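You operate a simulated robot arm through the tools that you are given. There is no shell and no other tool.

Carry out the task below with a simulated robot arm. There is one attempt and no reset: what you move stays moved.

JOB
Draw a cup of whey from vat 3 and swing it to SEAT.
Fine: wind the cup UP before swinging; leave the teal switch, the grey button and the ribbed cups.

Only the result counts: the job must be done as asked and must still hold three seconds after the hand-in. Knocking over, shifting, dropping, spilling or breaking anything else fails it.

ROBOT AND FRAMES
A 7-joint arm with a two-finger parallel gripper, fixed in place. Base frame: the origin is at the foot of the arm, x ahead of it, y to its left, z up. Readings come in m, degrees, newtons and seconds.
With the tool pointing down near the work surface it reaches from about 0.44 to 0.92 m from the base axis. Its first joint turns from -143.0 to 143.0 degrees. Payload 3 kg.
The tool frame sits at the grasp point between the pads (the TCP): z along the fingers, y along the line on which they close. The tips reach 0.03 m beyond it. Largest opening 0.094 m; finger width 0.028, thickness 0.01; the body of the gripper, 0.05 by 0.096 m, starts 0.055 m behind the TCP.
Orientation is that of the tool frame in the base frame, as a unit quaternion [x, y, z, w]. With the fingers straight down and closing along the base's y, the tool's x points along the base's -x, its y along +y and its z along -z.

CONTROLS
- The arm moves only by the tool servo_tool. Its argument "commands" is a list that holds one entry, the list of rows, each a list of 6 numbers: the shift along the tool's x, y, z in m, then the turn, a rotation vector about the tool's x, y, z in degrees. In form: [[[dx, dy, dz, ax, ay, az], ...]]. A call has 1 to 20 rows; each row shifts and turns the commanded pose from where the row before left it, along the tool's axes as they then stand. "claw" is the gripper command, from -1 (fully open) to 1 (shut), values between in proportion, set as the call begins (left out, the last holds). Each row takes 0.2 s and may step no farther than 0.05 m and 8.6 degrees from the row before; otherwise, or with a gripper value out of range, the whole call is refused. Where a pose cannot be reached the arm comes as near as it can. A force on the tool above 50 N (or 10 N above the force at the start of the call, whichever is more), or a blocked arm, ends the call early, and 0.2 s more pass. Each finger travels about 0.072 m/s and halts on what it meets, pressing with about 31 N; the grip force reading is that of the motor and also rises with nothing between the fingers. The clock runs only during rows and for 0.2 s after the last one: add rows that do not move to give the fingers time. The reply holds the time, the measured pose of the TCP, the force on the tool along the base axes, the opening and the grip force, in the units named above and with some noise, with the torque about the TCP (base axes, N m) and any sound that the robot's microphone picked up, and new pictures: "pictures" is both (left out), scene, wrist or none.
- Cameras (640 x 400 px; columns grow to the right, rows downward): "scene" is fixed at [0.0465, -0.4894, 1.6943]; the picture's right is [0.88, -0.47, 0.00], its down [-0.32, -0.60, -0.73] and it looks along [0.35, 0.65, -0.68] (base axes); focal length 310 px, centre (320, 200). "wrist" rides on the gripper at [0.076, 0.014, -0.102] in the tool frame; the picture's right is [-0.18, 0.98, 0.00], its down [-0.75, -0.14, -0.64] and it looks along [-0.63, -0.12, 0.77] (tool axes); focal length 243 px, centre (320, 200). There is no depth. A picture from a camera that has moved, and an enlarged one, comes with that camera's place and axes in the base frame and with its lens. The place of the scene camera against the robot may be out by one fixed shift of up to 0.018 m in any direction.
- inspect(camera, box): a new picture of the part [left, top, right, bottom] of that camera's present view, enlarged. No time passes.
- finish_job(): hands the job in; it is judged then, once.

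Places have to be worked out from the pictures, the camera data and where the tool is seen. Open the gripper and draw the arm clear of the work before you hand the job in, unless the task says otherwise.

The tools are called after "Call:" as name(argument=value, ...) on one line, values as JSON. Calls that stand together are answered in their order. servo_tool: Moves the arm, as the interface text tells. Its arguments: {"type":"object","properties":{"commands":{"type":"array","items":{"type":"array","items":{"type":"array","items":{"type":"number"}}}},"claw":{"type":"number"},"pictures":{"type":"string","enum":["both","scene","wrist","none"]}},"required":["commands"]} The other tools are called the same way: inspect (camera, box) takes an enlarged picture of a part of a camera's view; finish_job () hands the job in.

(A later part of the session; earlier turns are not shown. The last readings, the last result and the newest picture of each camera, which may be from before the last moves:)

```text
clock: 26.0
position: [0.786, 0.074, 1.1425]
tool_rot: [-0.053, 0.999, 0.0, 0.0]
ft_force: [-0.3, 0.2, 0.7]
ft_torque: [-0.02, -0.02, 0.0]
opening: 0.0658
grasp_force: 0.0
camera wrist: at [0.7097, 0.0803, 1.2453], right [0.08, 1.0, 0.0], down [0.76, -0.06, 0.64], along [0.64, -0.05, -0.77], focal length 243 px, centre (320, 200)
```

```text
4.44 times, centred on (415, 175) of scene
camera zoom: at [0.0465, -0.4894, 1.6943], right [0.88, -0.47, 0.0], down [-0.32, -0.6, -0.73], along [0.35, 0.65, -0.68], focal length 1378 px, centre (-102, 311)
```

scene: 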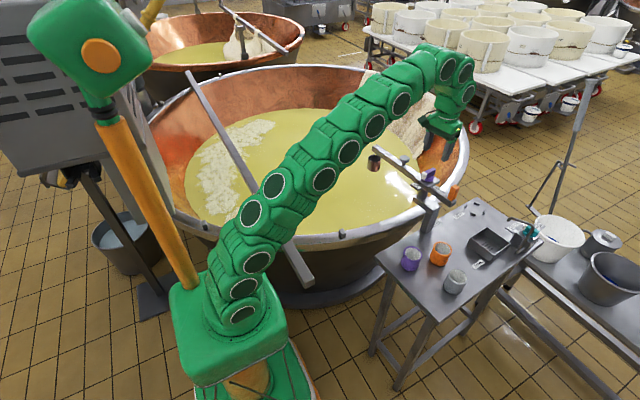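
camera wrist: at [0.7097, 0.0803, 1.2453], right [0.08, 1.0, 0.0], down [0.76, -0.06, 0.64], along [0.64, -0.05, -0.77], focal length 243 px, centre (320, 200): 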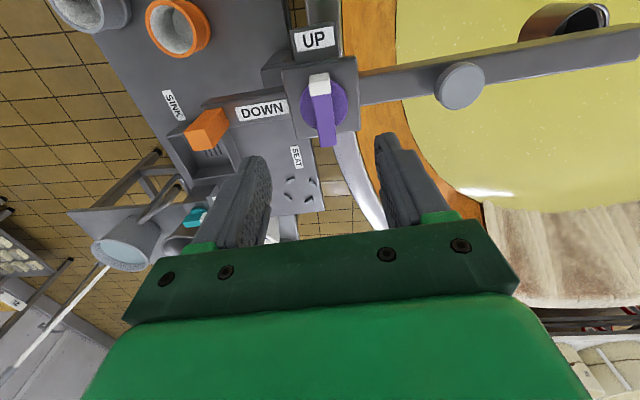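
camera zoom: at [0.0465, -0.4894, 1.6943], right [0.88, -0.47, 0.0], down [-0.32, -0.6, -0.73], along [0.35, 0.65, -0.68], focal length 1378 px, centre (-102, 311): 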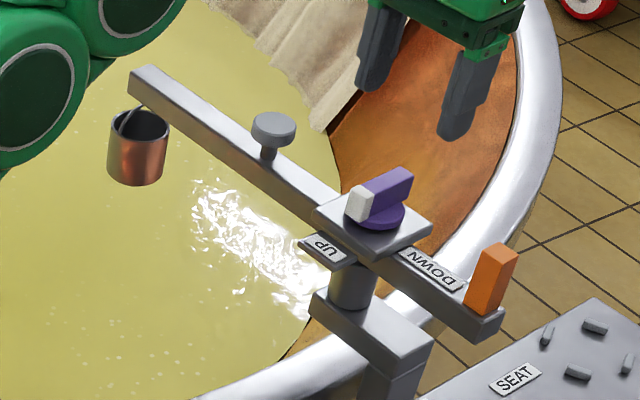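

The fin centre is about 2.7 mm toward tool +y from the TCP, so I'll correct that. Then I'll descend until the tips are just above the knob's disc (TCP z ≈ 1.053).

Call:
servo_tool(commands=[[[-0.0008, 0.0027, 0.02, 0, 0, 0], [0, 0, 0.03, 0, 0, 0], [0, 0, 0.02, 0, 0, 0], [0, 0, 0.012, 0, 0, 0], [0, 0, 0.0075, 0, 0, 0], [0, 0, 0, 0, 0, 0]]])

Call:
inspect(camera="scene", box=[380, 130, 480, 210])

```text
clock: 27.4
position: [0.7872, 0.0779, 1.053]
tool_rot: [-0.054, 0.999, 0.0, 0.001]
ft_force: [-0.2, -0.8, 0.5]
ft_torque: [0.0, 0.01, 0.01]
opening: 0.0658
grasp_force: 0.1
camera wrist: at [0.7102, 0.0839, 1.1558], right [0.08, 1.0, 0.0], down [0.76, -0.06, 0.64], along [0.64, -0.05, -0.77], focal length 243 px, centre (320, 200)
```

scene: 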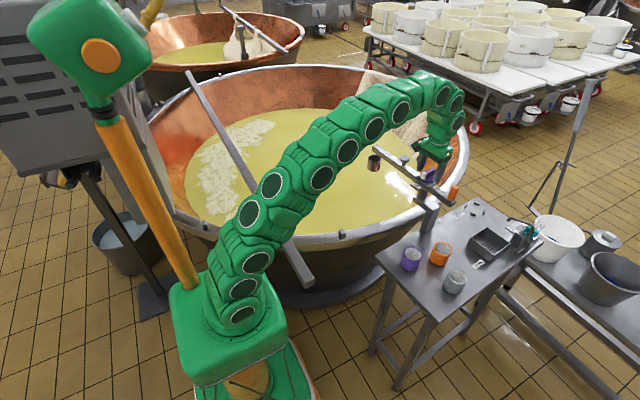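
wrist: 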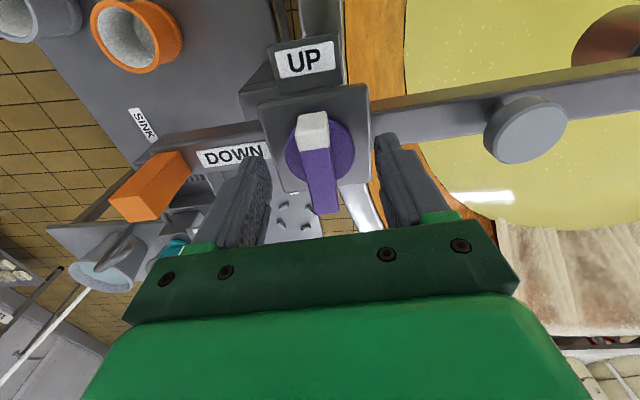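

```text
5.00 times, centred on (430, 170) of scene
camera zoom: at [0.0465, -0.4894, 1.6943], right [0.88, -0.47, 0.0], down [-0.32, -0.6, -0.73], along [0.35, 0.65, -0.68], focal length 1551 px, centre (-230, 350)
```

zoom: 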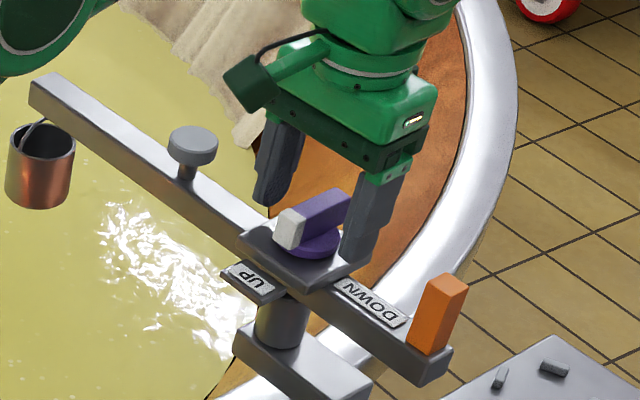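

The fin is well centred between the fingers. I'll close to ~18.5 mm (light capture of the 16.5 mm fin) and check.

Call:
servo_tool(commands=[[[0, 0, 0, 0, 0, 0], [0, 0, 0, 0, 0, 0], [0, 0, 0, 0, 0, 0], [0, 0, 0, 0, 0, 0], [0, 0, 0, 0, 0, 0]]], claw=0.62, pictures="wrist")

Call:
inspect(camera="wrist", box=[250, 80, 410, 250])

```text
clock: 28.6
position: [0.7861, 0.0775, 1.0533]
tool_rot: [-0.054, 0.999, 0.0, 0.0]
ft_force: [0.2, 0.8, 0.1]
ft_torque: [0.01, -0.02, -0.02]
opening: 0.0177
grasp_force: 0.1
camera wrist: at [0.7102, 0.0839, 1.156], right [0.08, 1.0, 0.0], down [0.76, -0.06, 0.64], along [0.64, -0.05, -0.77], focal length 243 px, centre (320, 200)
```

wrist: 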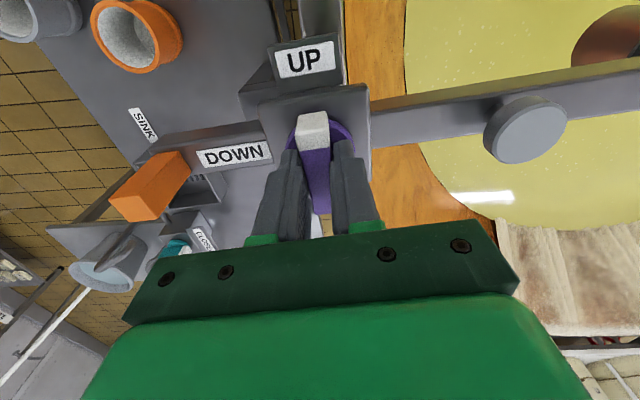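

```text
2.35 times, centred on (330, 165) of wrist
camera zoom: at [0.7102, 0.0839, 1.156], right [0.08, 1.0, 0.0], down [0.76, -0.06, 0.64], along [0.64, -0.05, -0.77], focal length 571 px, centre (296, 282)
```

zoom: 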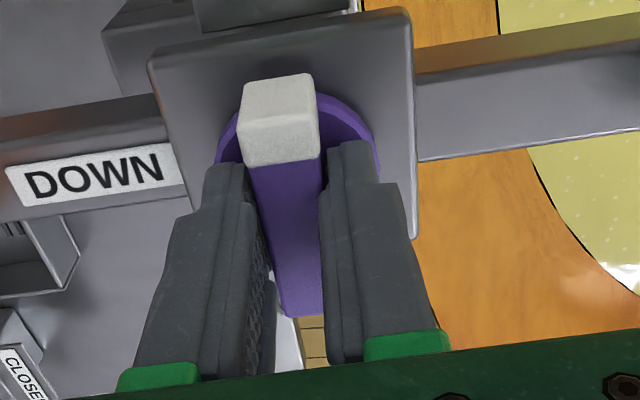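

The pads sit either side of the fin with no load. I'll turn counter-clockwise (UP → DOWN) by 24° first and check whether the knob turns, the beam stays, and the cup lowers.

Call:
servo_tool(commands=[[[0, 0, 0, 0, 0, -4], [0, 0, 0, 0, 0, -4], [0, 0, 0, 0, 0, -4], [0, 0, 0, 0, 0, -4], [0, 0, 0, 0, 0, -4], [0, 0, 0, 0, 0, -4], [0, 0, 0, 0, 0, 0]]])

Call:
inspect(camera="scene", box=[350, 130, 480, 220])

```text
clock: 30.2
position: [0.7869, 0.078, 1.0538]
tool_rot: [-0.262, 0.965, 0.0, 0.0]
ft_force: [4.5, 15.8, -1.9]
ft_torque: [0.37, -0.17, -2.15]
opening: 0.0302
grasp_force: 45.0
camera wrist: at [0.7143, 0.0518, 1.1558], right [-0.34, 0.94, 0.0], down [0.72, 0.26, 0.64], along [0.6, 0.22, -0.77], focal length 243 px, centre (320, 200)
```

scene: 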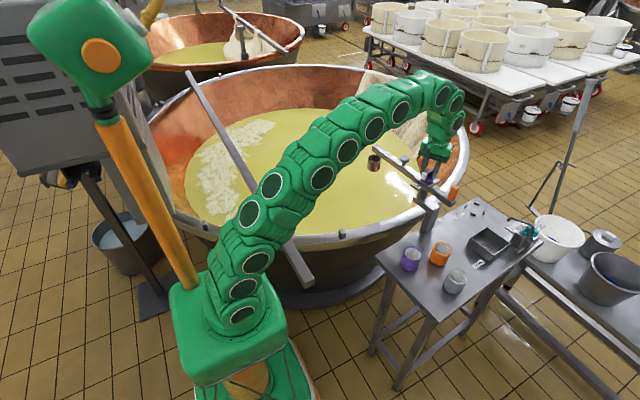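
wrist: 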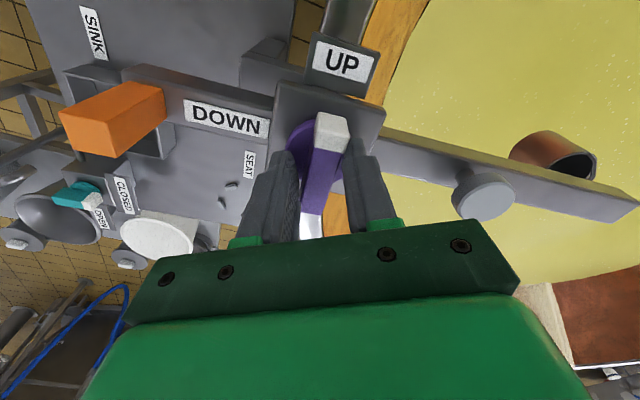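

```text
4.44 times, centred on (415, 175) of scene
camera zoom: at [0.0465, -0.4894, 1.6943], right [0.88, -0.47, 0.0], down [-0.32, -0.6, -0.73], along [0.35, 0.65, -0.68], focal length 1378 px, centre (-102, 311)
```

zoom: 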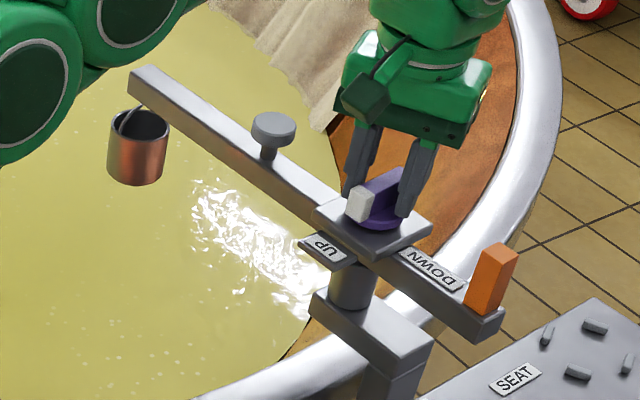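

The knob did not turn this way. Torque reached about 2 N·m and the fin forced the fingers apart, with beam and cup unchanged. I'll back off right away to the start angle and re-check before trying anything else.

Call:
servo_tool(commands=[[[0, 0, 0, 0, 0, 6], [0, 0, 0, 0, 0, 6], [0, 0, 0, 0, 0, 6], [0, 0, 0, 0, 0, 6], [0, 0, 0, 0, 0, 0], [0, 0, 0, 0, 0, 0]]])

Call:
inspect(camera="wrist", box=[250, 20, 450, 200])

Call:
inspect(camera="scene", box=[400, 150, 460, 200])

```text
clock: 31.6
position: [0.7867, 0.078, 1.0536]
tool_rot: [-0.053, 0.999, 0.0, 0.0]
ft_force: [-0.1, -0.5, 0.6]
ft_torque: [-0.01, -0.02, 0.0]
opening: 0.0179
grasp_force: 0.1
camera wrist: at [0.7099, 0.0837, 1.1558], right [0.08, 1.0, 0.0], down [0.76, -0.06, 0.64], along [0.64, -0.05, -0.77], focal length 243 px, centre (320, 200)
```

scene: 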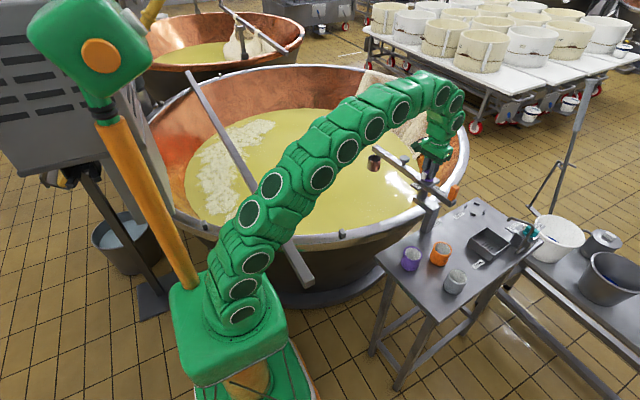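
wrist: 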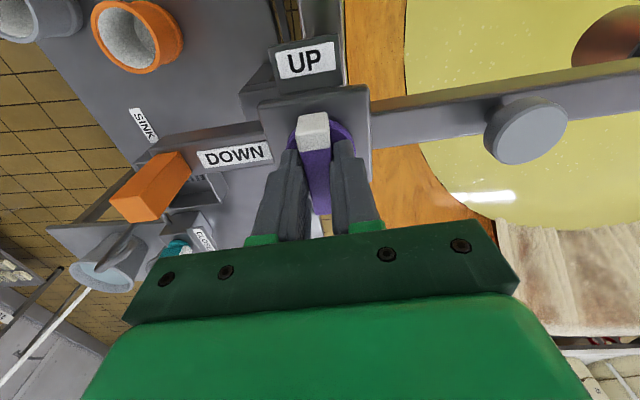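

```text
2.22 times, centred on (350, 110) of wrist
camera zoom: at [0.7099, 0.0837, 1.1558], right [0.08, 1.0, 0.0], down [0.76, -0.06, 0.64], along [0.64, -0.05, -0.77], focal length 539 px, centre (253, 400)
```

zoom: 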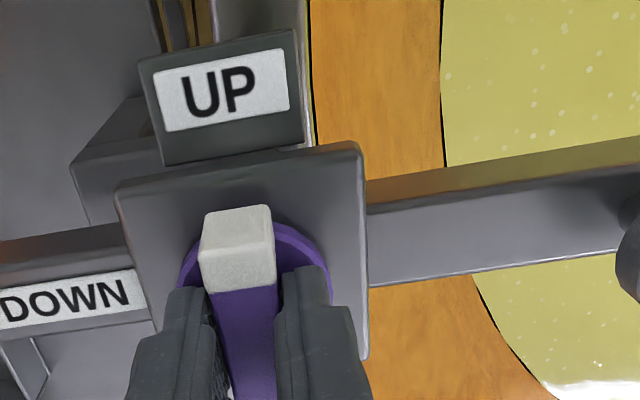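

```text
8.00 times, centred on (430, 175) of scene
camera zoom: at [0.0465, -0.4894, 1.6943], right [0.88, -0.47, 0.0], down [-0.32, -0.6, -0.73], along [0.35, 0.65, -0.68], focal length 2481 px, centre (-560, 400)
```

zoom: 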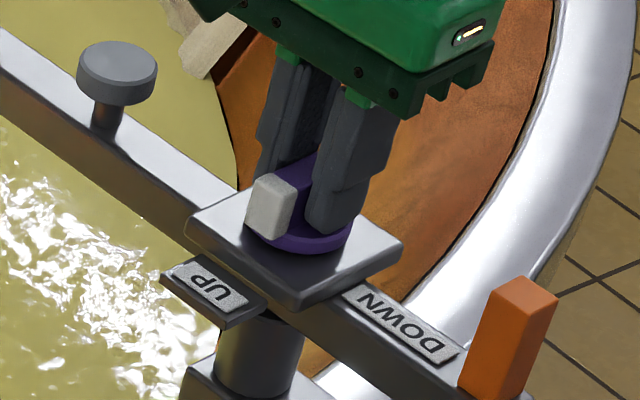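

Load is zero again and the knob is unmoved, so the short way round seems blocked. I'll test the other sense gently: 10° clockwise with the same loose capture, watching the beam and the knob.

Call:
servo_tool(commands=[[[0, 0, 0, 0, 0, 3], [0, 0, 0, 0, 0, 3], [0, 0, 0, 0, 0, 3], [0, 0, 0, 0, 0, 3], [0, 0, 0, 0, 0, 0]]])

Call:
inspect(camera="wrist", box=[250, 20, 450, 200])

Call:
inspect(camera="scene", box=[350, 130, 480, 220])

```text
clock: 32.8
position: [0.7869, 0.0785, 1.0535]
tool_rot: [0.051, 0.999, 0.0, -0.001]
ft_force: [-0.8, 1.4, -0.5]
ft_torque: [0.09, 0.02, 0.03]
opening: 0.0187
grasp_force: 1.3
camera wrist: at [0.7125, 0.0996, 1.1558], right [0.28, 0.96, 0.0], down [0.74, -0.22, 0.64], along [0.62, -0.18, -0.77], focal length 243 px, centre (320, 200)
```

scene: 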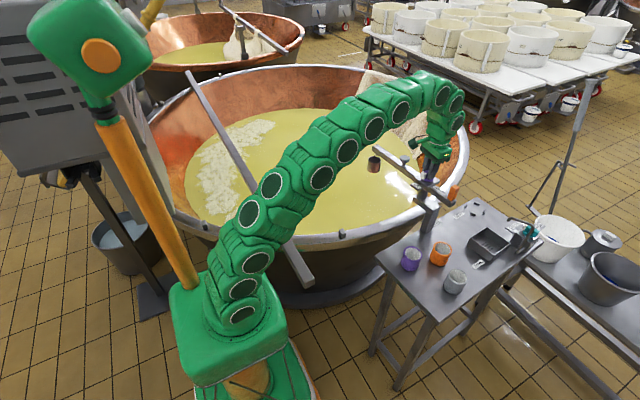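
wrist: 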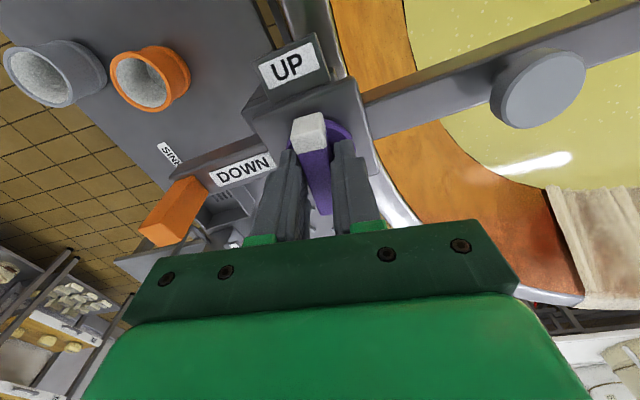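

```text
2.22 times, centred on (350, 110) of wrist
camera zoom: at [0.7125, 0.0996, 1.1558], right [0.28, 0.96, 0.0], down [0.74, -0.22, 0.64], along [0.62, -0.18, -0.77], focal length 539 px, centre (253, 400)
```

zoom: 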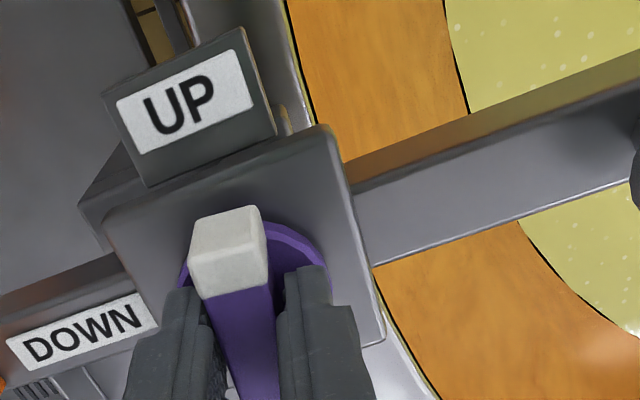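

```text
4.44 times, centred on (415, 175) of scene
camera zoom: at [0.0465, -0.4894, 1.6943], right [0.88, -0.47, 0.0], down [-0.32, -0.6, -0.73], along [0.35, 0.65, -0.68], focal length 1378 px, centre (-102, 311)
```

zoom: 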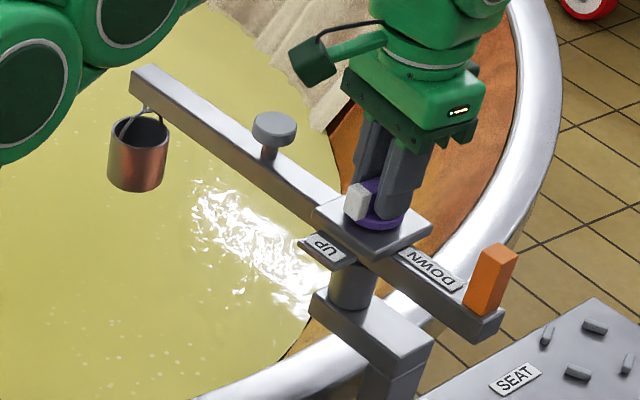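

Clockwise is the right sense: the knob turned about 10° with negligible torque, the beam stayed put and the cup dropped slightly. I'll keep winding clockwise in a measured way.

Call:
servo_tool(commands=[[[0, 0, 0, 0, 0, 4], [0, 0, 0, 0, 0, 4], [0, 0, 0, 0, 0, 4], [0, 0, 0, 0, 0, 4], [0, 0, 0, 0, 0, 4], [0, 0, 0, 0, 0, 4], [0, 0, 0, 0, 0, 4], [0, 0, 0, 0, 0, 4], [0, 0, 0, 0, 0, 4], [0, 0, 0, 0, 0, 4], [0, 0, 0, 0, 0, 0]]])

Call:
inspect(camera="scene", box=[350, 130, 480, 220])

```text
clock: 35.2
position: [0.7861, 0.0777, 1.0536]
tool_rot: [0.388, 0.922, 0.0, 0.001]
ft_force: [0.0, -0.8, 0.3]
ft_torque: [0.0, 0.01, -0.02]
opening: 0.0176
grasp_force: 0.0
camera wrist: at [0.744, 0.1422, 1.1555], right [0.83, 0.55, 0.0], down [0.42, -0.64, 0.64], along [0.35, -0.54, -0.77], focal length 243 px, centre (320, 200)
```

scene: 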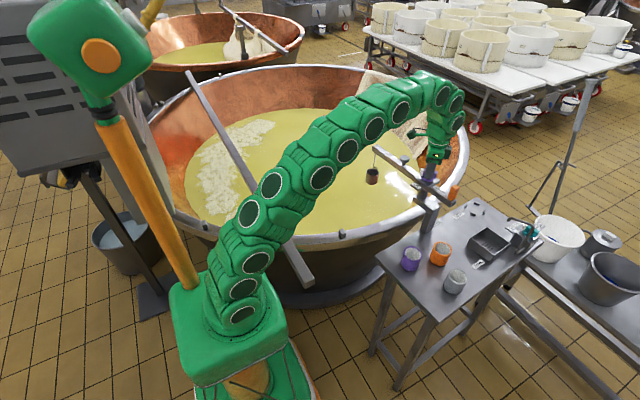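
wrist: 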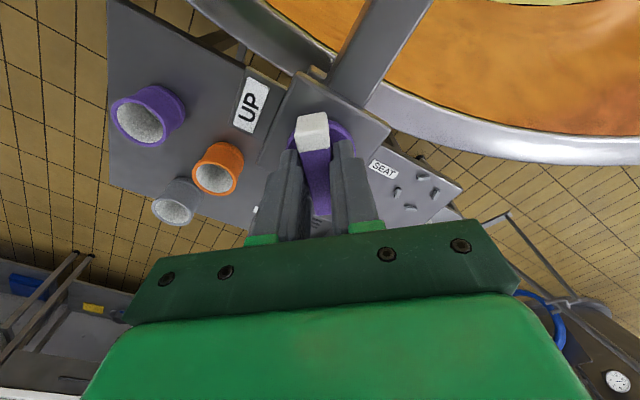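

```text
4.44 times, centred on (415, 175) of scene
camera zoom: at [0.0465, -0.4894, 1.6943], right [0.88, -0.47, 0.0], down [-0.32, -0.6, -0.73], along [0.35, 0.65, -0.68], focal length 1378 px, centre (-102, 311)
```

zoom: 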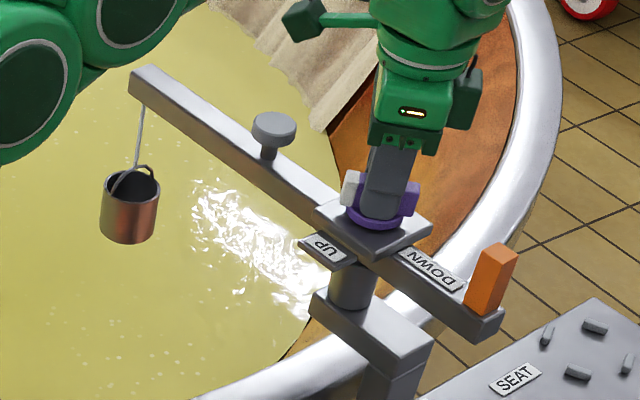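

The cup is descending on its cord and the beam is still steady. I'll continue another 40° clockwise.

Call:
servo_tool(commands=[[[0, 0, 0, 0, 0, 4], [0, 0, 0, 0, 0, 4], [0, 0, 0, 0, 0, 4], [0, 0, 0, 0, 0, 4], [0, 0, 0, 0, 0, 4], [0, 0, 0, 0, 0, 4], [0, 0, 0, 0, 0, 4], [0, 0, 0, 0, 0, 4], [0, 0, 0, 0, 0, 4], [0, 0, 0, 0, 0, 4], [0, 0, 0, 0, 0, 0]]])

Call:
inspect(camera="scene", box=[350, 130, 480, 220])

```text
clock: 37.6
position: [0.7875, 0.0772, 1.053]
tool_rot: [0.68, 0.733, 0.0, -0.001]
ft_force: [-1.8, -0.7, 0.4]
ft_torque: [0.02, 0.04, 0.04]
opening: 0.0191
grasp_force: 0.5
camera wrist: at [0.7962, 0.1539, 1.1554], right [0.99, -0.11, 0.0], down [-0.09, -0.76, 0.64], along [-0.07, -0.64, -0.77], focal length 243 px, centre (320, 200)
```

scene: 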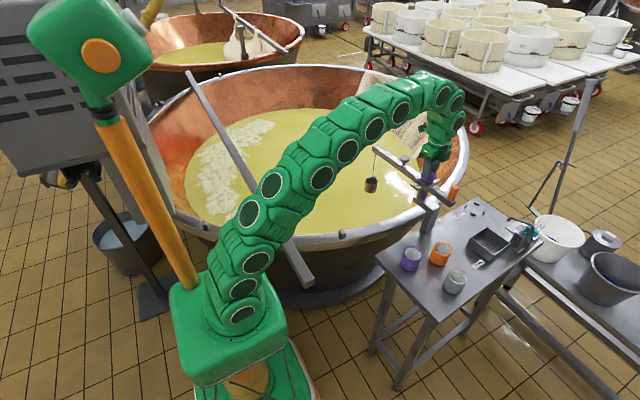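
wrist: 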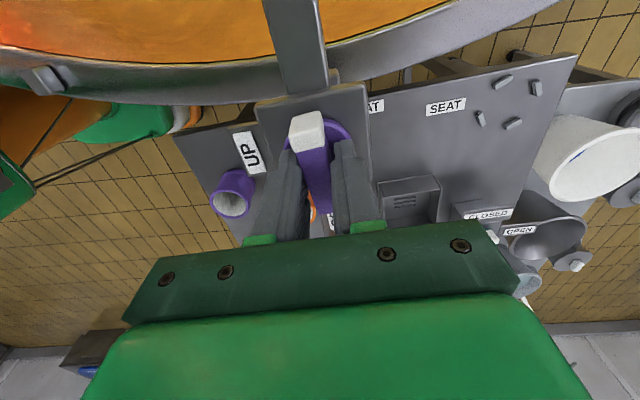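

```text
4.44 times, centred on (415, 175) of scene
camera zoom: at [0.0465, -0.4894, 1.6943], right [0.88, -0.47, 0.0], down [-0.32, -0.6, -0.73], along [0.35, 0.65, -0.68], focal length 1378 px, centre (-102, 311)
```

zoom: 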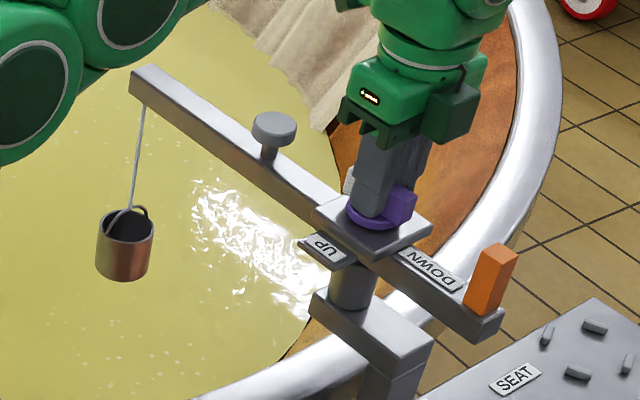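

The cup has come down further with the beam still at the stop; the fin is at ~94°. I'll now open and lift clear of the fin for a regrasp, checking that the knob holds by itself.

Call:
servo_tool(commands=[[[0, 0, 0, 0, 0, 0], [0, 0, 0, 0, 0, 0], [0, 0, 0, 0, 0, 0], [0, 0, -0.015, 0, 0, 0], [0, 0, -0.02, 0, 0, 0], [0, 0, 0, 0, 0, 0]]], claw=-0.45)

Call:
inspect(camera="scene", box=[350, 130, 480, 220])

Call:
inspect(camera="wrist", box=[240, 80, 400, 240])

```text
clock: 39.0
position: [0.7873, 0.0765, 1.0896]
tool_rot: [0.68, 0.733, 0.0, 0.0]
ft_force: [-0.4, -0.5, -0.1]
ft_torque: [0.01, 0.0, -0.01]
opening: 0.0681
grasp_force: 0.1
camera wrist: at [0.796, 0.1537, 1.1914], right [0.99, -0.11, 0.0], down [-0.09, -0.76, 0.64], along [-0.07, -0.64, -0.77], focal length 243 px, centre (320, 200)
```

scene: 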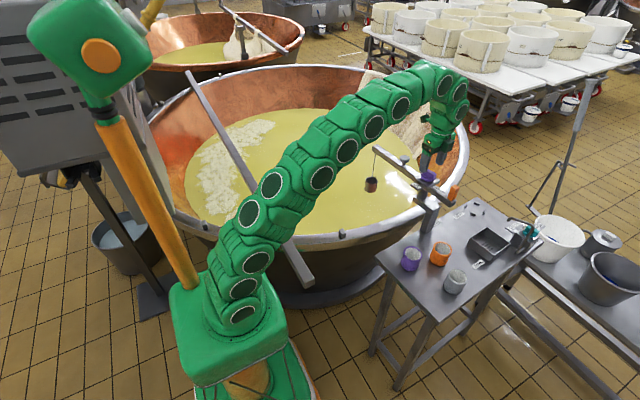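
wrist: 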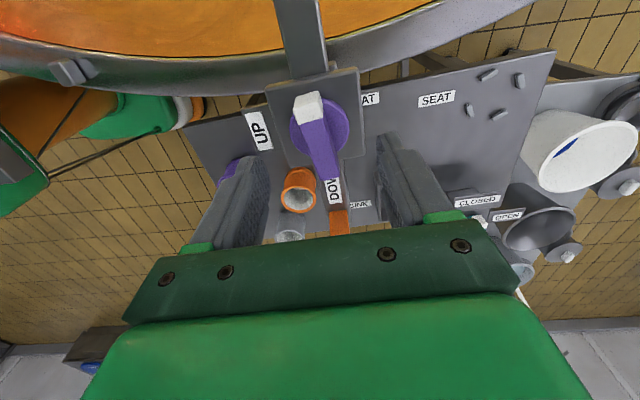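

```text
4.44 times, centred on (415, 175) of scene
camera zoom: at [0.0465, -0.4894, 1.6943], right [0.88, -0.47, 0.0], down [-0.32, -0.6, -0.73], along [0.35, 0.65, -0.68], focal length 1378 px, centre (-102, 311)
```

zoom: 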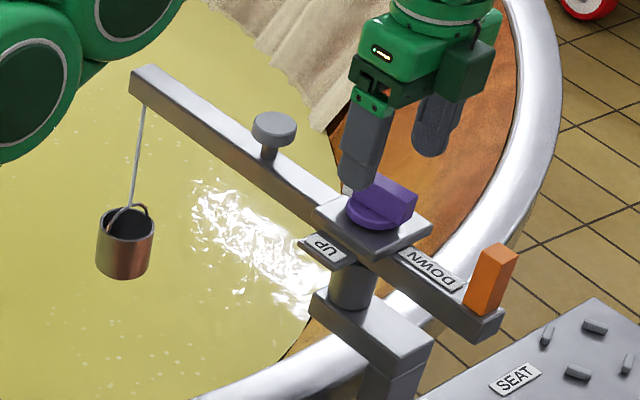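

```text
2.50 times, centred on (320, 160) of wrist
camera zoom: at [0.796, 0.1537, 1.1914], right [0.99, -0.11, 0.0], down [-0.09, -0.76, 0.64], along [-0.07, -0.64, -0.77], focal length 606 px, centre (320, 300)
```

zoom: 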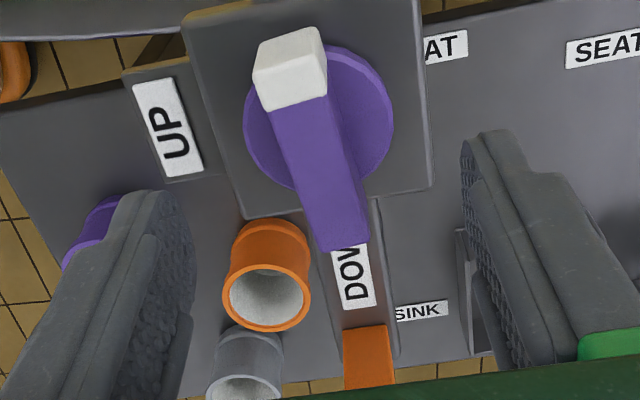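

The knob and cup hold on their own; the fin is at ~99° and centred at (0.787, 0.077). I'll turn the hand 180° counter-clockwise above it, to re-grip the same fin from the other side.

Call:
servo_tool(commands=[[[0, 0, 0, 0, 0, -8.4], [0, 0, 0, 0, 0, -8.4], [0, 0, 0, 0, 0, -8.4], [0, 0, 0, 0, 0, -8.4], [0, 0, 0, 0, 0, -8.4], [0, 0, 0, 0, 0, -8.4], [0, 0, 0, 0, 0, -8.4], [0, 0, 0, 0, 0, -8.4], [0, 0, 0, 0, 0, -8.4], [0, 0, 0, 0, 0, -8.4], [0, 0, 0, 0, 0, -8.4], [0, 0, 0, 0, 0, -8.4], [0, 0, 0, 0, 0, -8.4], [0, 0, 0, 0, 0, -8.4], [0, 0, 0, 0, 0, -8.4], [0, 0, 0, 0, 0, -8.4], [0, 0, 0, 0, 0, -8.4], [0, 0, 0, 0, 0, -8.4], [0, 0, 0, 0, 0, -8.4], [0, 0, 0, 0, 0, -8.4]]], pictures="none")

Call:
servo_tool(commands=[[[0, 0, 0, 0, 0, -8.4], [0, 0, 0, 0, 0, -8.2], [0, 0, 0, 0, 0, 0]]])

Call:
inspect(camera="wrist", box=[240, 80, 400, 240])

```text
clock: 43.2
position: [0.7865, 0.0768, 1.0885]
tool_rot: [-0.659, 0.752, -0.001, 0.0]
ft_force: [0.2, 0.3, -0.2]
ft_torque: [-0.01, 0.01, 0.0]
opening: 0.0682
grasp_force: 0.0
```

```text
clock: 44.0
position: [0.7879, 0.078, 1.0879]
tool_rot: [0.759, -0.651, 0.0, 0.0]
ft_force: [0.5, 0.3, 0.5]
ft_torque: [-0.01, 0.04, 0.0]
opening: 0.0682
grasp_force: 0.0
camera wrist: at [0.7851, -0.0003, 1.1907], right [-1.0, 0.03, 0.0], down [0.02, 0.77, 0.64], along [0.02, 0.64, -0.77], focal length 243 px, centre (320, 200)
```

scene: 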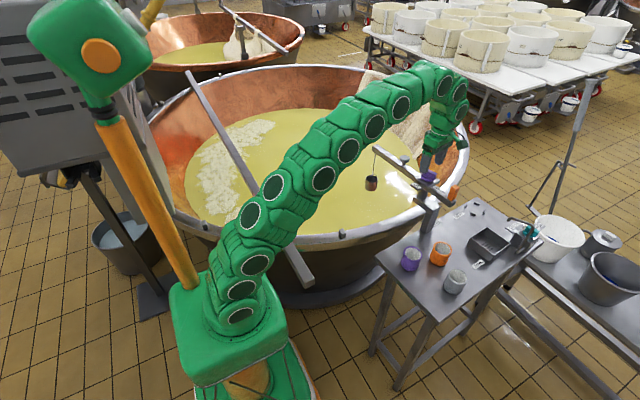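
wrist: 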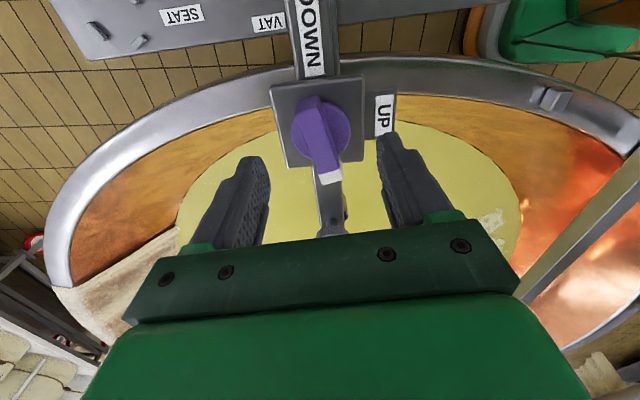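

```text
2.50 times, centred on (320, 160) of wrist
camera zoom: at [0.7851, -0.0003, 1.1907], right [-1.0, 0.03, 0.0], down [0.02, 0.77, 0.64], along [0.02, 0.64, -0.77], focal length 606 px, centre (320, 300)
```

zoom: 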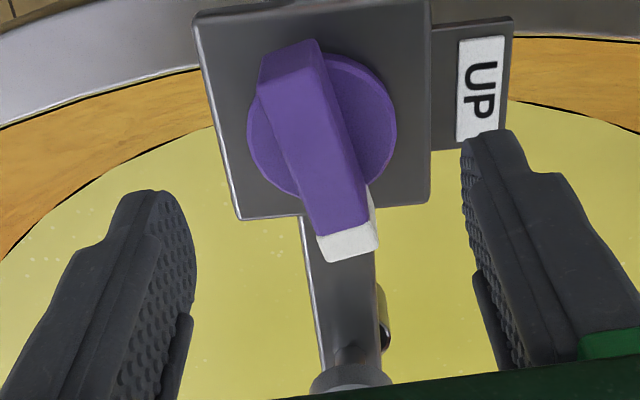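

The hand is turned to 278.8° and the fin lies within a few degrees of it, centred at (0.7866, 0.077). I'll descend and close lightly again; any misalignment only nudges the knob in the winding-down sense.

Call:
servo_tool(commands=[[[0, 0, 0.015, 0, 0, 0], [0, 0, 0.012, 0, 0, 0], [0, 0, 0.008, 0, 0, 0], [0, 0, 0, 0, 0, 0]]], pictures="wrist")

Call:
servo_tool(commands=[[[0, 0, 0, 0, 0, 0], [0, 0, 0, 0, 0, 0], [0, 0, 0, 0, 0, 0], [0, 0, 0, 0, 0, 0], [0, 0, 0, 0, 0, 0]]], claw=0.62)

Call:
inspect(camera="wrist", box=[240, 60, 420, 240])

```text
clock: 45.0
position: [0.7869, 0.0781, 1.0524]
tool_rot: [0.759, -0.651, -0.001, 0.0]
ft_force: [-0.1, -0.6, 0.1]
ft_torque: [0.01, 0.04, 0.01]
opening: 0.0682
grasp_force: 0.1
camera wrist: at [0.7846, 0.0002, 1.1557], right [-1.0, 0.03, 0.0], down [0.02, 0.77, 0.64], along [0.02, 0.64, -0.77], focal length 243 px, centre (320, 200)
```

wrist: 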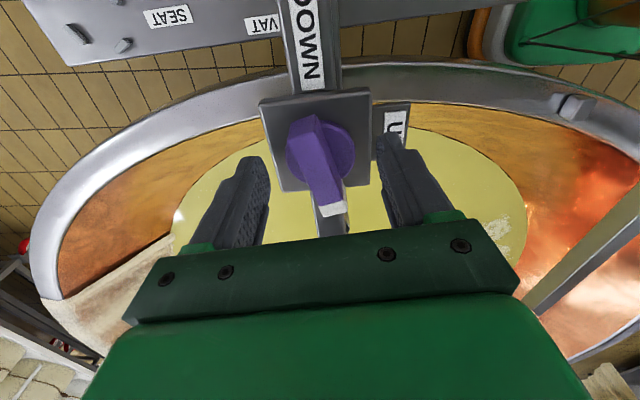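

```text
clock: 46.2
position: [0.7871, 0.0777, 1.0546]
tool_rot: [0.759, -0.651, 0.0, 0.0]
ft_force: [0.2, 0.1, 0.8]
ft_torque: [-0.01, 0.02, 0.01]
opening: 0.0179
grasp_force: 0.1
camera wrist: at [0.7846, 0.0002, 1.1558], right [-1.0, 0.03, 0.0], down [0.02, 0.77, 0.64], along [0.02, 0.64, -0.77], focal length 243 px, centre (320, 200)
```

scene: 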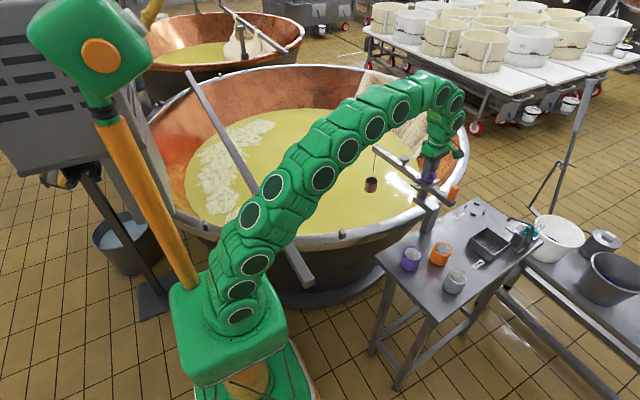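
wrist: 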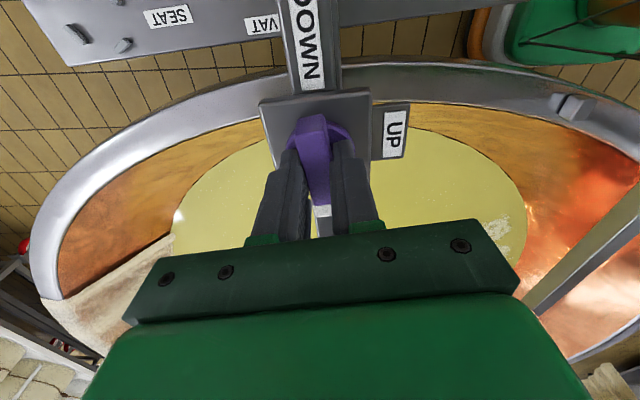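

```text
2.22 times, centred on (330, 150) of wrist
camera zoom: at [0.7846, 0.0002, 1.1558], right [-1.0, 0.03, 0.0], down [0.02, 0.77, 0.64], along [0.02, 0.64, -0.77], focal length 539 px, centre (298, 311)
```

zoom: 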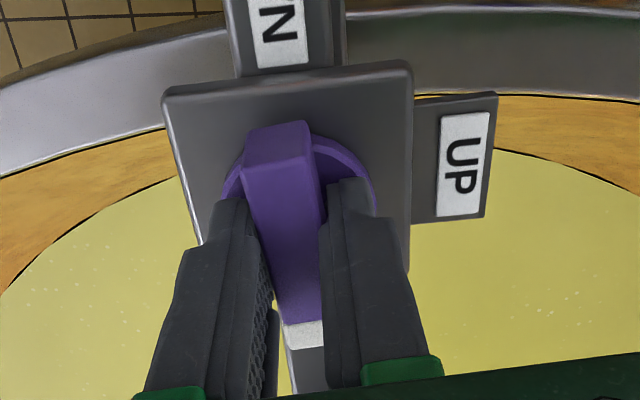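

The fin is captured again and the cup unchanged. I'll continue winding clockwise 60° at 4° per row.

Call:
servo_tool(commands=[[[0, 0, 0, 0, 0, 4], [0, 0, 0, 0, 0, 4], [0, 0, 0, 0, 0, 4], [0, 0, 0, 0, 0, 4], [0, 0, 0, 0, 0, 4], [0, 0, 0, 0, 0, 4], [0, 0, 0, 0, 0, 4], [0, 0, 0, 0, 0, 4], [0, 0, 0, 0, 0, 4], [0, 0, 0, 0, 0, 4], [0, 0, 0, 0, 0, 4], [0, 0, 0, 0, 0, 4], [0, 0, 0, 0, 0, 4], [0, 0, 0, 0, 0, 4], [0, 0, 0, 0, 0, 4], [0, 0, 0, 0, 0, 0]]])

Call:
inspect(camera="scene", box=[350, 130, 480, 220])

```text
clock: 49.6
position: [0.7871, 0.078, 1.0534]
tool_rot: [-0.332, 0.943, 0.0, 0.0]
ft_force: [-4.2, 4.6, 0.1]
ft_torque: [0.03, 0.14, 0.14]
opening: 0.0214
grasp_force: 3.0
camera wrist: at [0.7192, 0.0411, 1.1557], right [-0.47, 0.88, 0.0], down [0.68, 0.36, 0.64], along [0.57, 0.3, -0.77], focal length 243 px, centre (320, 200)
```

scene: 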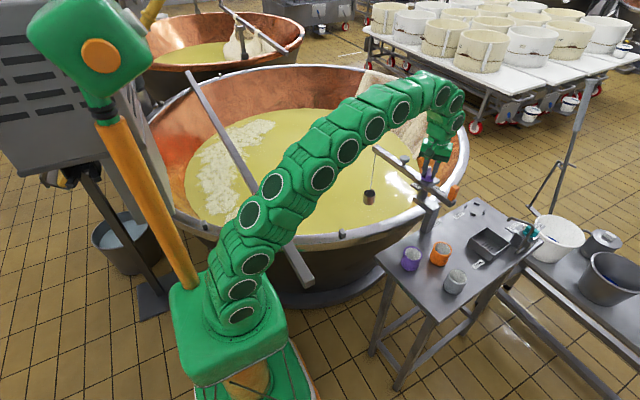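
wrist: 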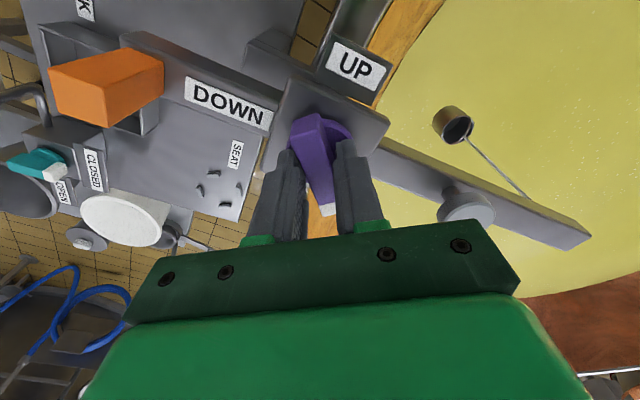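

```text
4.44 times, centred on (415, 175) of scene
camera zoom: at [0.0465, -0.4894, 1.6943], right [0.88, -0.47, 0.0], down [-0.32, -0.6, -0.73], along [0.35, 0.65, -0.68], focal length 1378 px, centre (-102, 311)
```

zoom: 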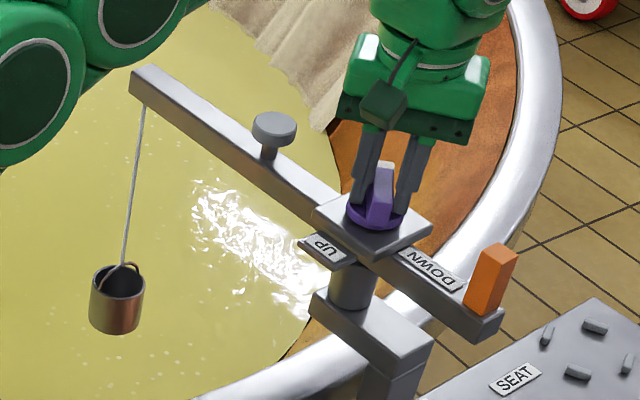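

The cup is still descending and the beam is steady, with small torque (0.14 N·m). I'll continue another 60°.

Call:
servo_tool(commands=[[[0, 0, 0, 0, 0, 4], [0, 0, 0, 0, 0, 4], [0, 0, 0, 0, 0, 4], [0, 0, 0, 0, 0, 4], [0, 0, 0, 0, 0, 4], [0, 0, 0, 0, 0, 4], [0, 0, 0, 0, 0, 4], [0, 0, 0, 0, 0, 4], [0, 0, 0, 0, 0, 4], [0, 0, 0, 0, 0, 4], [0, 0, 0, 0, 0, 4], [0, 0, 0, 0, 0, 4], [0, 0, 0, 0, 0, 4], [0, 0, 0, 0, 0, 4], [0, 0, 0, 0, 0, 4], [0, 0, 0, 0, 0, 0]]])

Call:
inspect(camera="scene", box=[340, 130, 480, 230])

```text
clock: 53.0
position: [0.7878, 0.0786, 1.0532]
tool_rot: [0.183, 0.983, 0.0, 0.001]
ft_force: [0.2, 6.4, 1.7]
ft_torque: [0.15, -0.04, 0.12]
opening: 0.0215
grasp_force: 3.0
camera wrist: at [0.7211, 0.1182, 1.1555], right [0.53, 0.85, 0.0], down [0.65, -0.4, 0.64], along [0.55, -0.34, -0.77], focal length 243 px, centre (320, 200)
```

scene: 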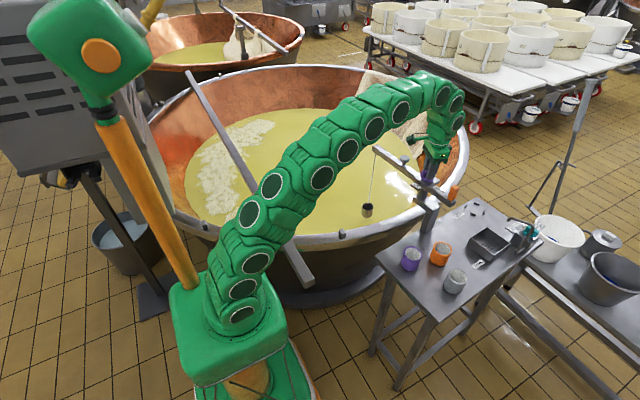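
wrist: 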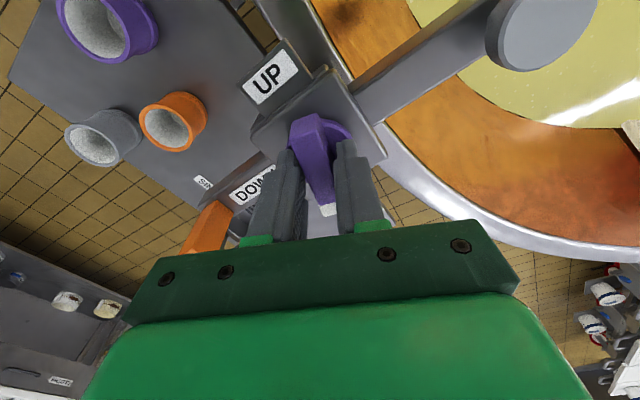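

```text
4.00 times, centred on (410, 180) of scene
camera zoom: at [0.0465, -0.4894, 1.6943], right [0.88, -0.47, 0.0], down [-0.32, -0.6, -0.73], along [0.35, 0.65, -0.68], focal length 1241 px, centre (-40, 280)
```

zoom: 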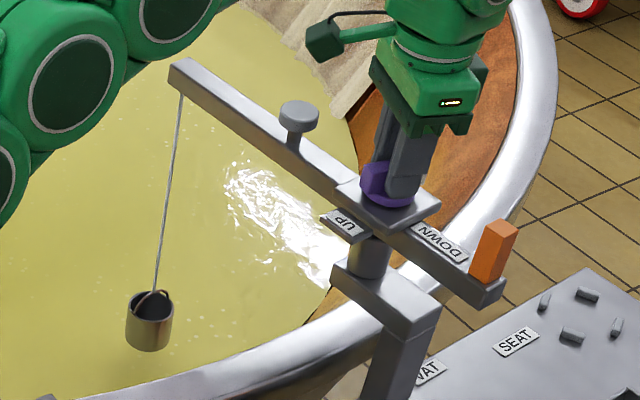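

The cup is now close to the whey surface, and the beam has not moved. I'll wind the remaining ~60° toward DOWN.

Call:
servo_tool(commands=[[[0, 0, 0, 0, 0, 4], [0, 0, 0, 0, 0, 4], [0, 0, 0, 0, 0, 4], [0, 0, 0, 0, 0, 4], [0, 0, 0, 0, 0, 4], [0, 0, 0, 0, 0, 4], [0, 0, 0, 0, 0, 4], [0, 0, 0, 0, 0, 4], [0, 0, 0, 0, 0, 4], [0, 0, 0, 0, 0, 4], [0, 0, 0, 0, 0, 0]]])

Call:
inspect(camera="scene", box=[340, 130, 480, 240])

```text
clock: 55.4
position: [0.7881, 0.0778, 1.0536]
tool_rot: [0.509, 0.861, 0.0, 0.0]
ft_force: [0.4, 0.7, -0.3]
ft_torque: [-0.01, 0.01, 0.0]
opening: 0.0179
grasp_force: 0.0
camera wrist: at [0.763, 0.1506, 1.1556], right [0.95, 0.31, 0.0], down [0.24, -0.73, 0.64], along [0.2, -0.61, -0.77], focal length 243 px, centre (320, 200)
```

scene: 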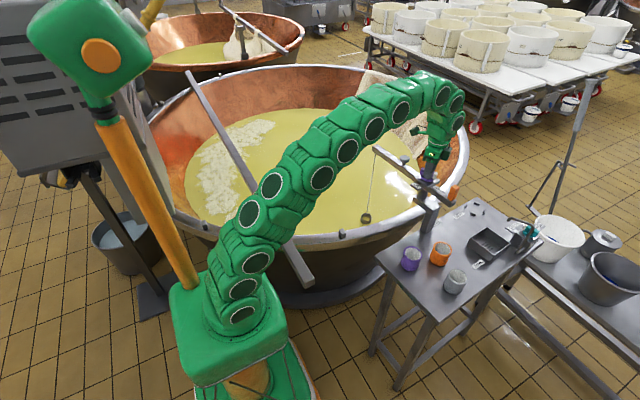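
wrist: 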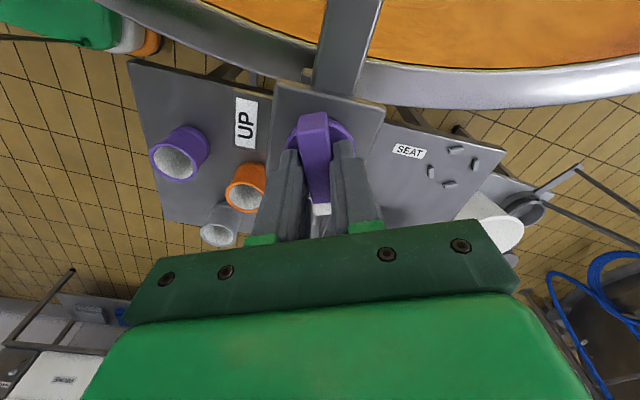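

```text
3.64 times, centred on (410, 185) of scene
camera zoom: at [0.0465, -0.4894, 1.6943], right [0.88, -0.47, 0.0], down [-0.32, -0.6, -0.73], along [0.35, 0.65, -0.68], focal length 1128 px, centre (-7, 254)
```

zoom: 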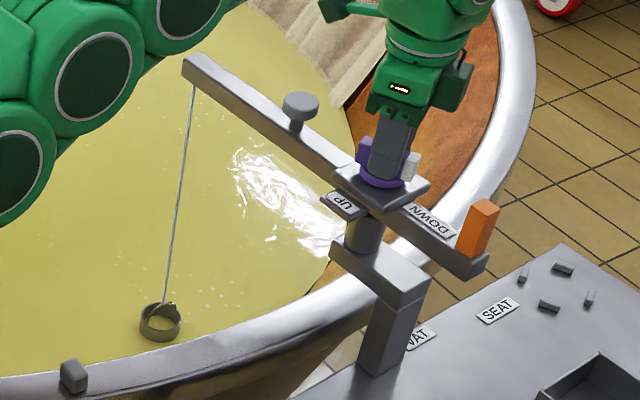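

The cup is now sinking into the whey, with the rim still above the surface. I'll wind the last ~20° to DOWN, slowly.

Call:
servo_tool(commands=[[[0, 0, 0, 0, 0, 3], [0, 0, 0, 0, 0, 3], [0, 0, 0, 0, 0, 3], [0, 0, 0, 0, 0, 3], [0, 0, 0, 0, 0, 3], [0, 0, 0, 0, 0, 3], [0, 0, 0, 0, 0, 3], [0, 0, 0, 0, 0, 0], [0, 0, 0, 0, 0, 0]]])

Call:
inspect(camera="scene", box=[340, 130, 480, 240])

Call:
inspect(camera="scene", box=[350, 200, 390, 230])

Call:
inspect(camera="wrist", box=[220, 60, 420, 240])

```text
clock: 57.4
position: [0.7868, 0.0766, 1.0531]
tool_rot: [0.657, 0.754, 0.001, 0.0]
ft_force: [-3.4, -2.3, -1.1]
ft_torque: [-0.01, 0.02, 0.09]
opening: 0.0202
grasp_force: 2.0
camera wrist: at [0.7911, 0.1549, 1.1556], right [1.0, -0.05, 0.0], down [-0.04, -0.77, 0.64], along [-0.03, -0.64, -0.77], focal length 243 px, centre (320, 200)
```

scene: 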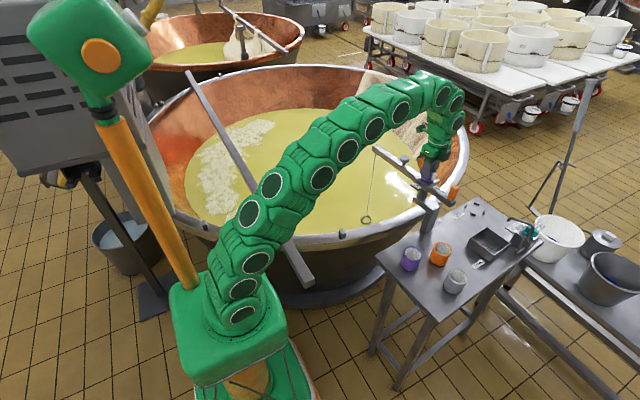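
wrist: 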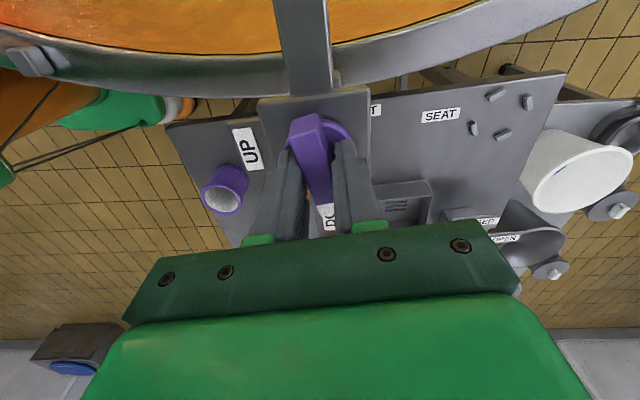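

```text
3.64 times, centred on (410, 185) of scene
camera zoom: at [0.0465, -0.4894, 1.6943], right [0.88, -0.47, 0.0], down [-0.32, -0.6, -0.73], along [0.35, 0.65, -0.68], focal length 1128 px, centre (-7, 254)
```

zoom: 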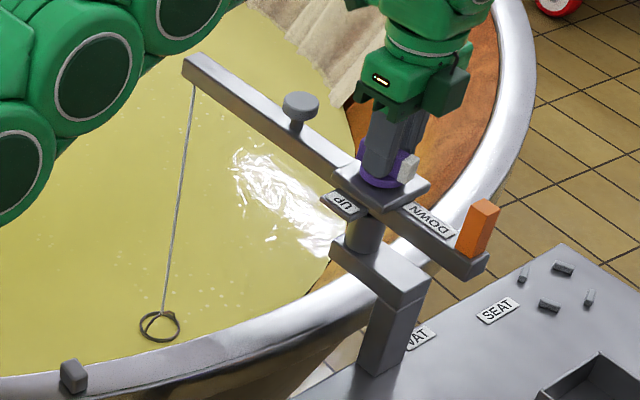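

```text
13.33 times, centred on (370, 215) of scene
camera zoom: at [0.0465, -0.4894, 1.6943], right [0.88, -0.47, 0.0], down [-0.32, -0.6, -0.73], along [0.35, 0.65, -0.68], focal length 4135 px, centre (-347, 0)
```

zoom: 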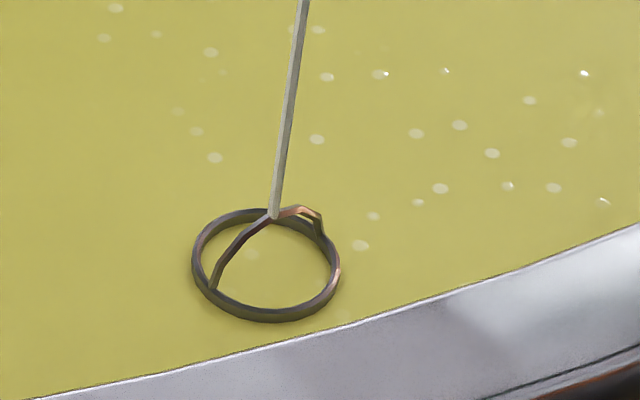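

```text
2.22 times, centred on (320, 150) of wrist
camera zoom: at [0.7911, 0.1549, 1.1556], right [1.0, -0.05, 0.0], down [-0.04, -0.77, 0.64], along [-0.03, -0.64, -0.77], focal length 539 px, centre (320, 311)
```

zoom: 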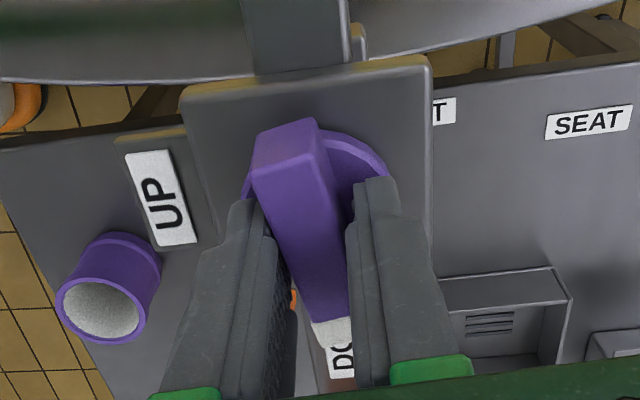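

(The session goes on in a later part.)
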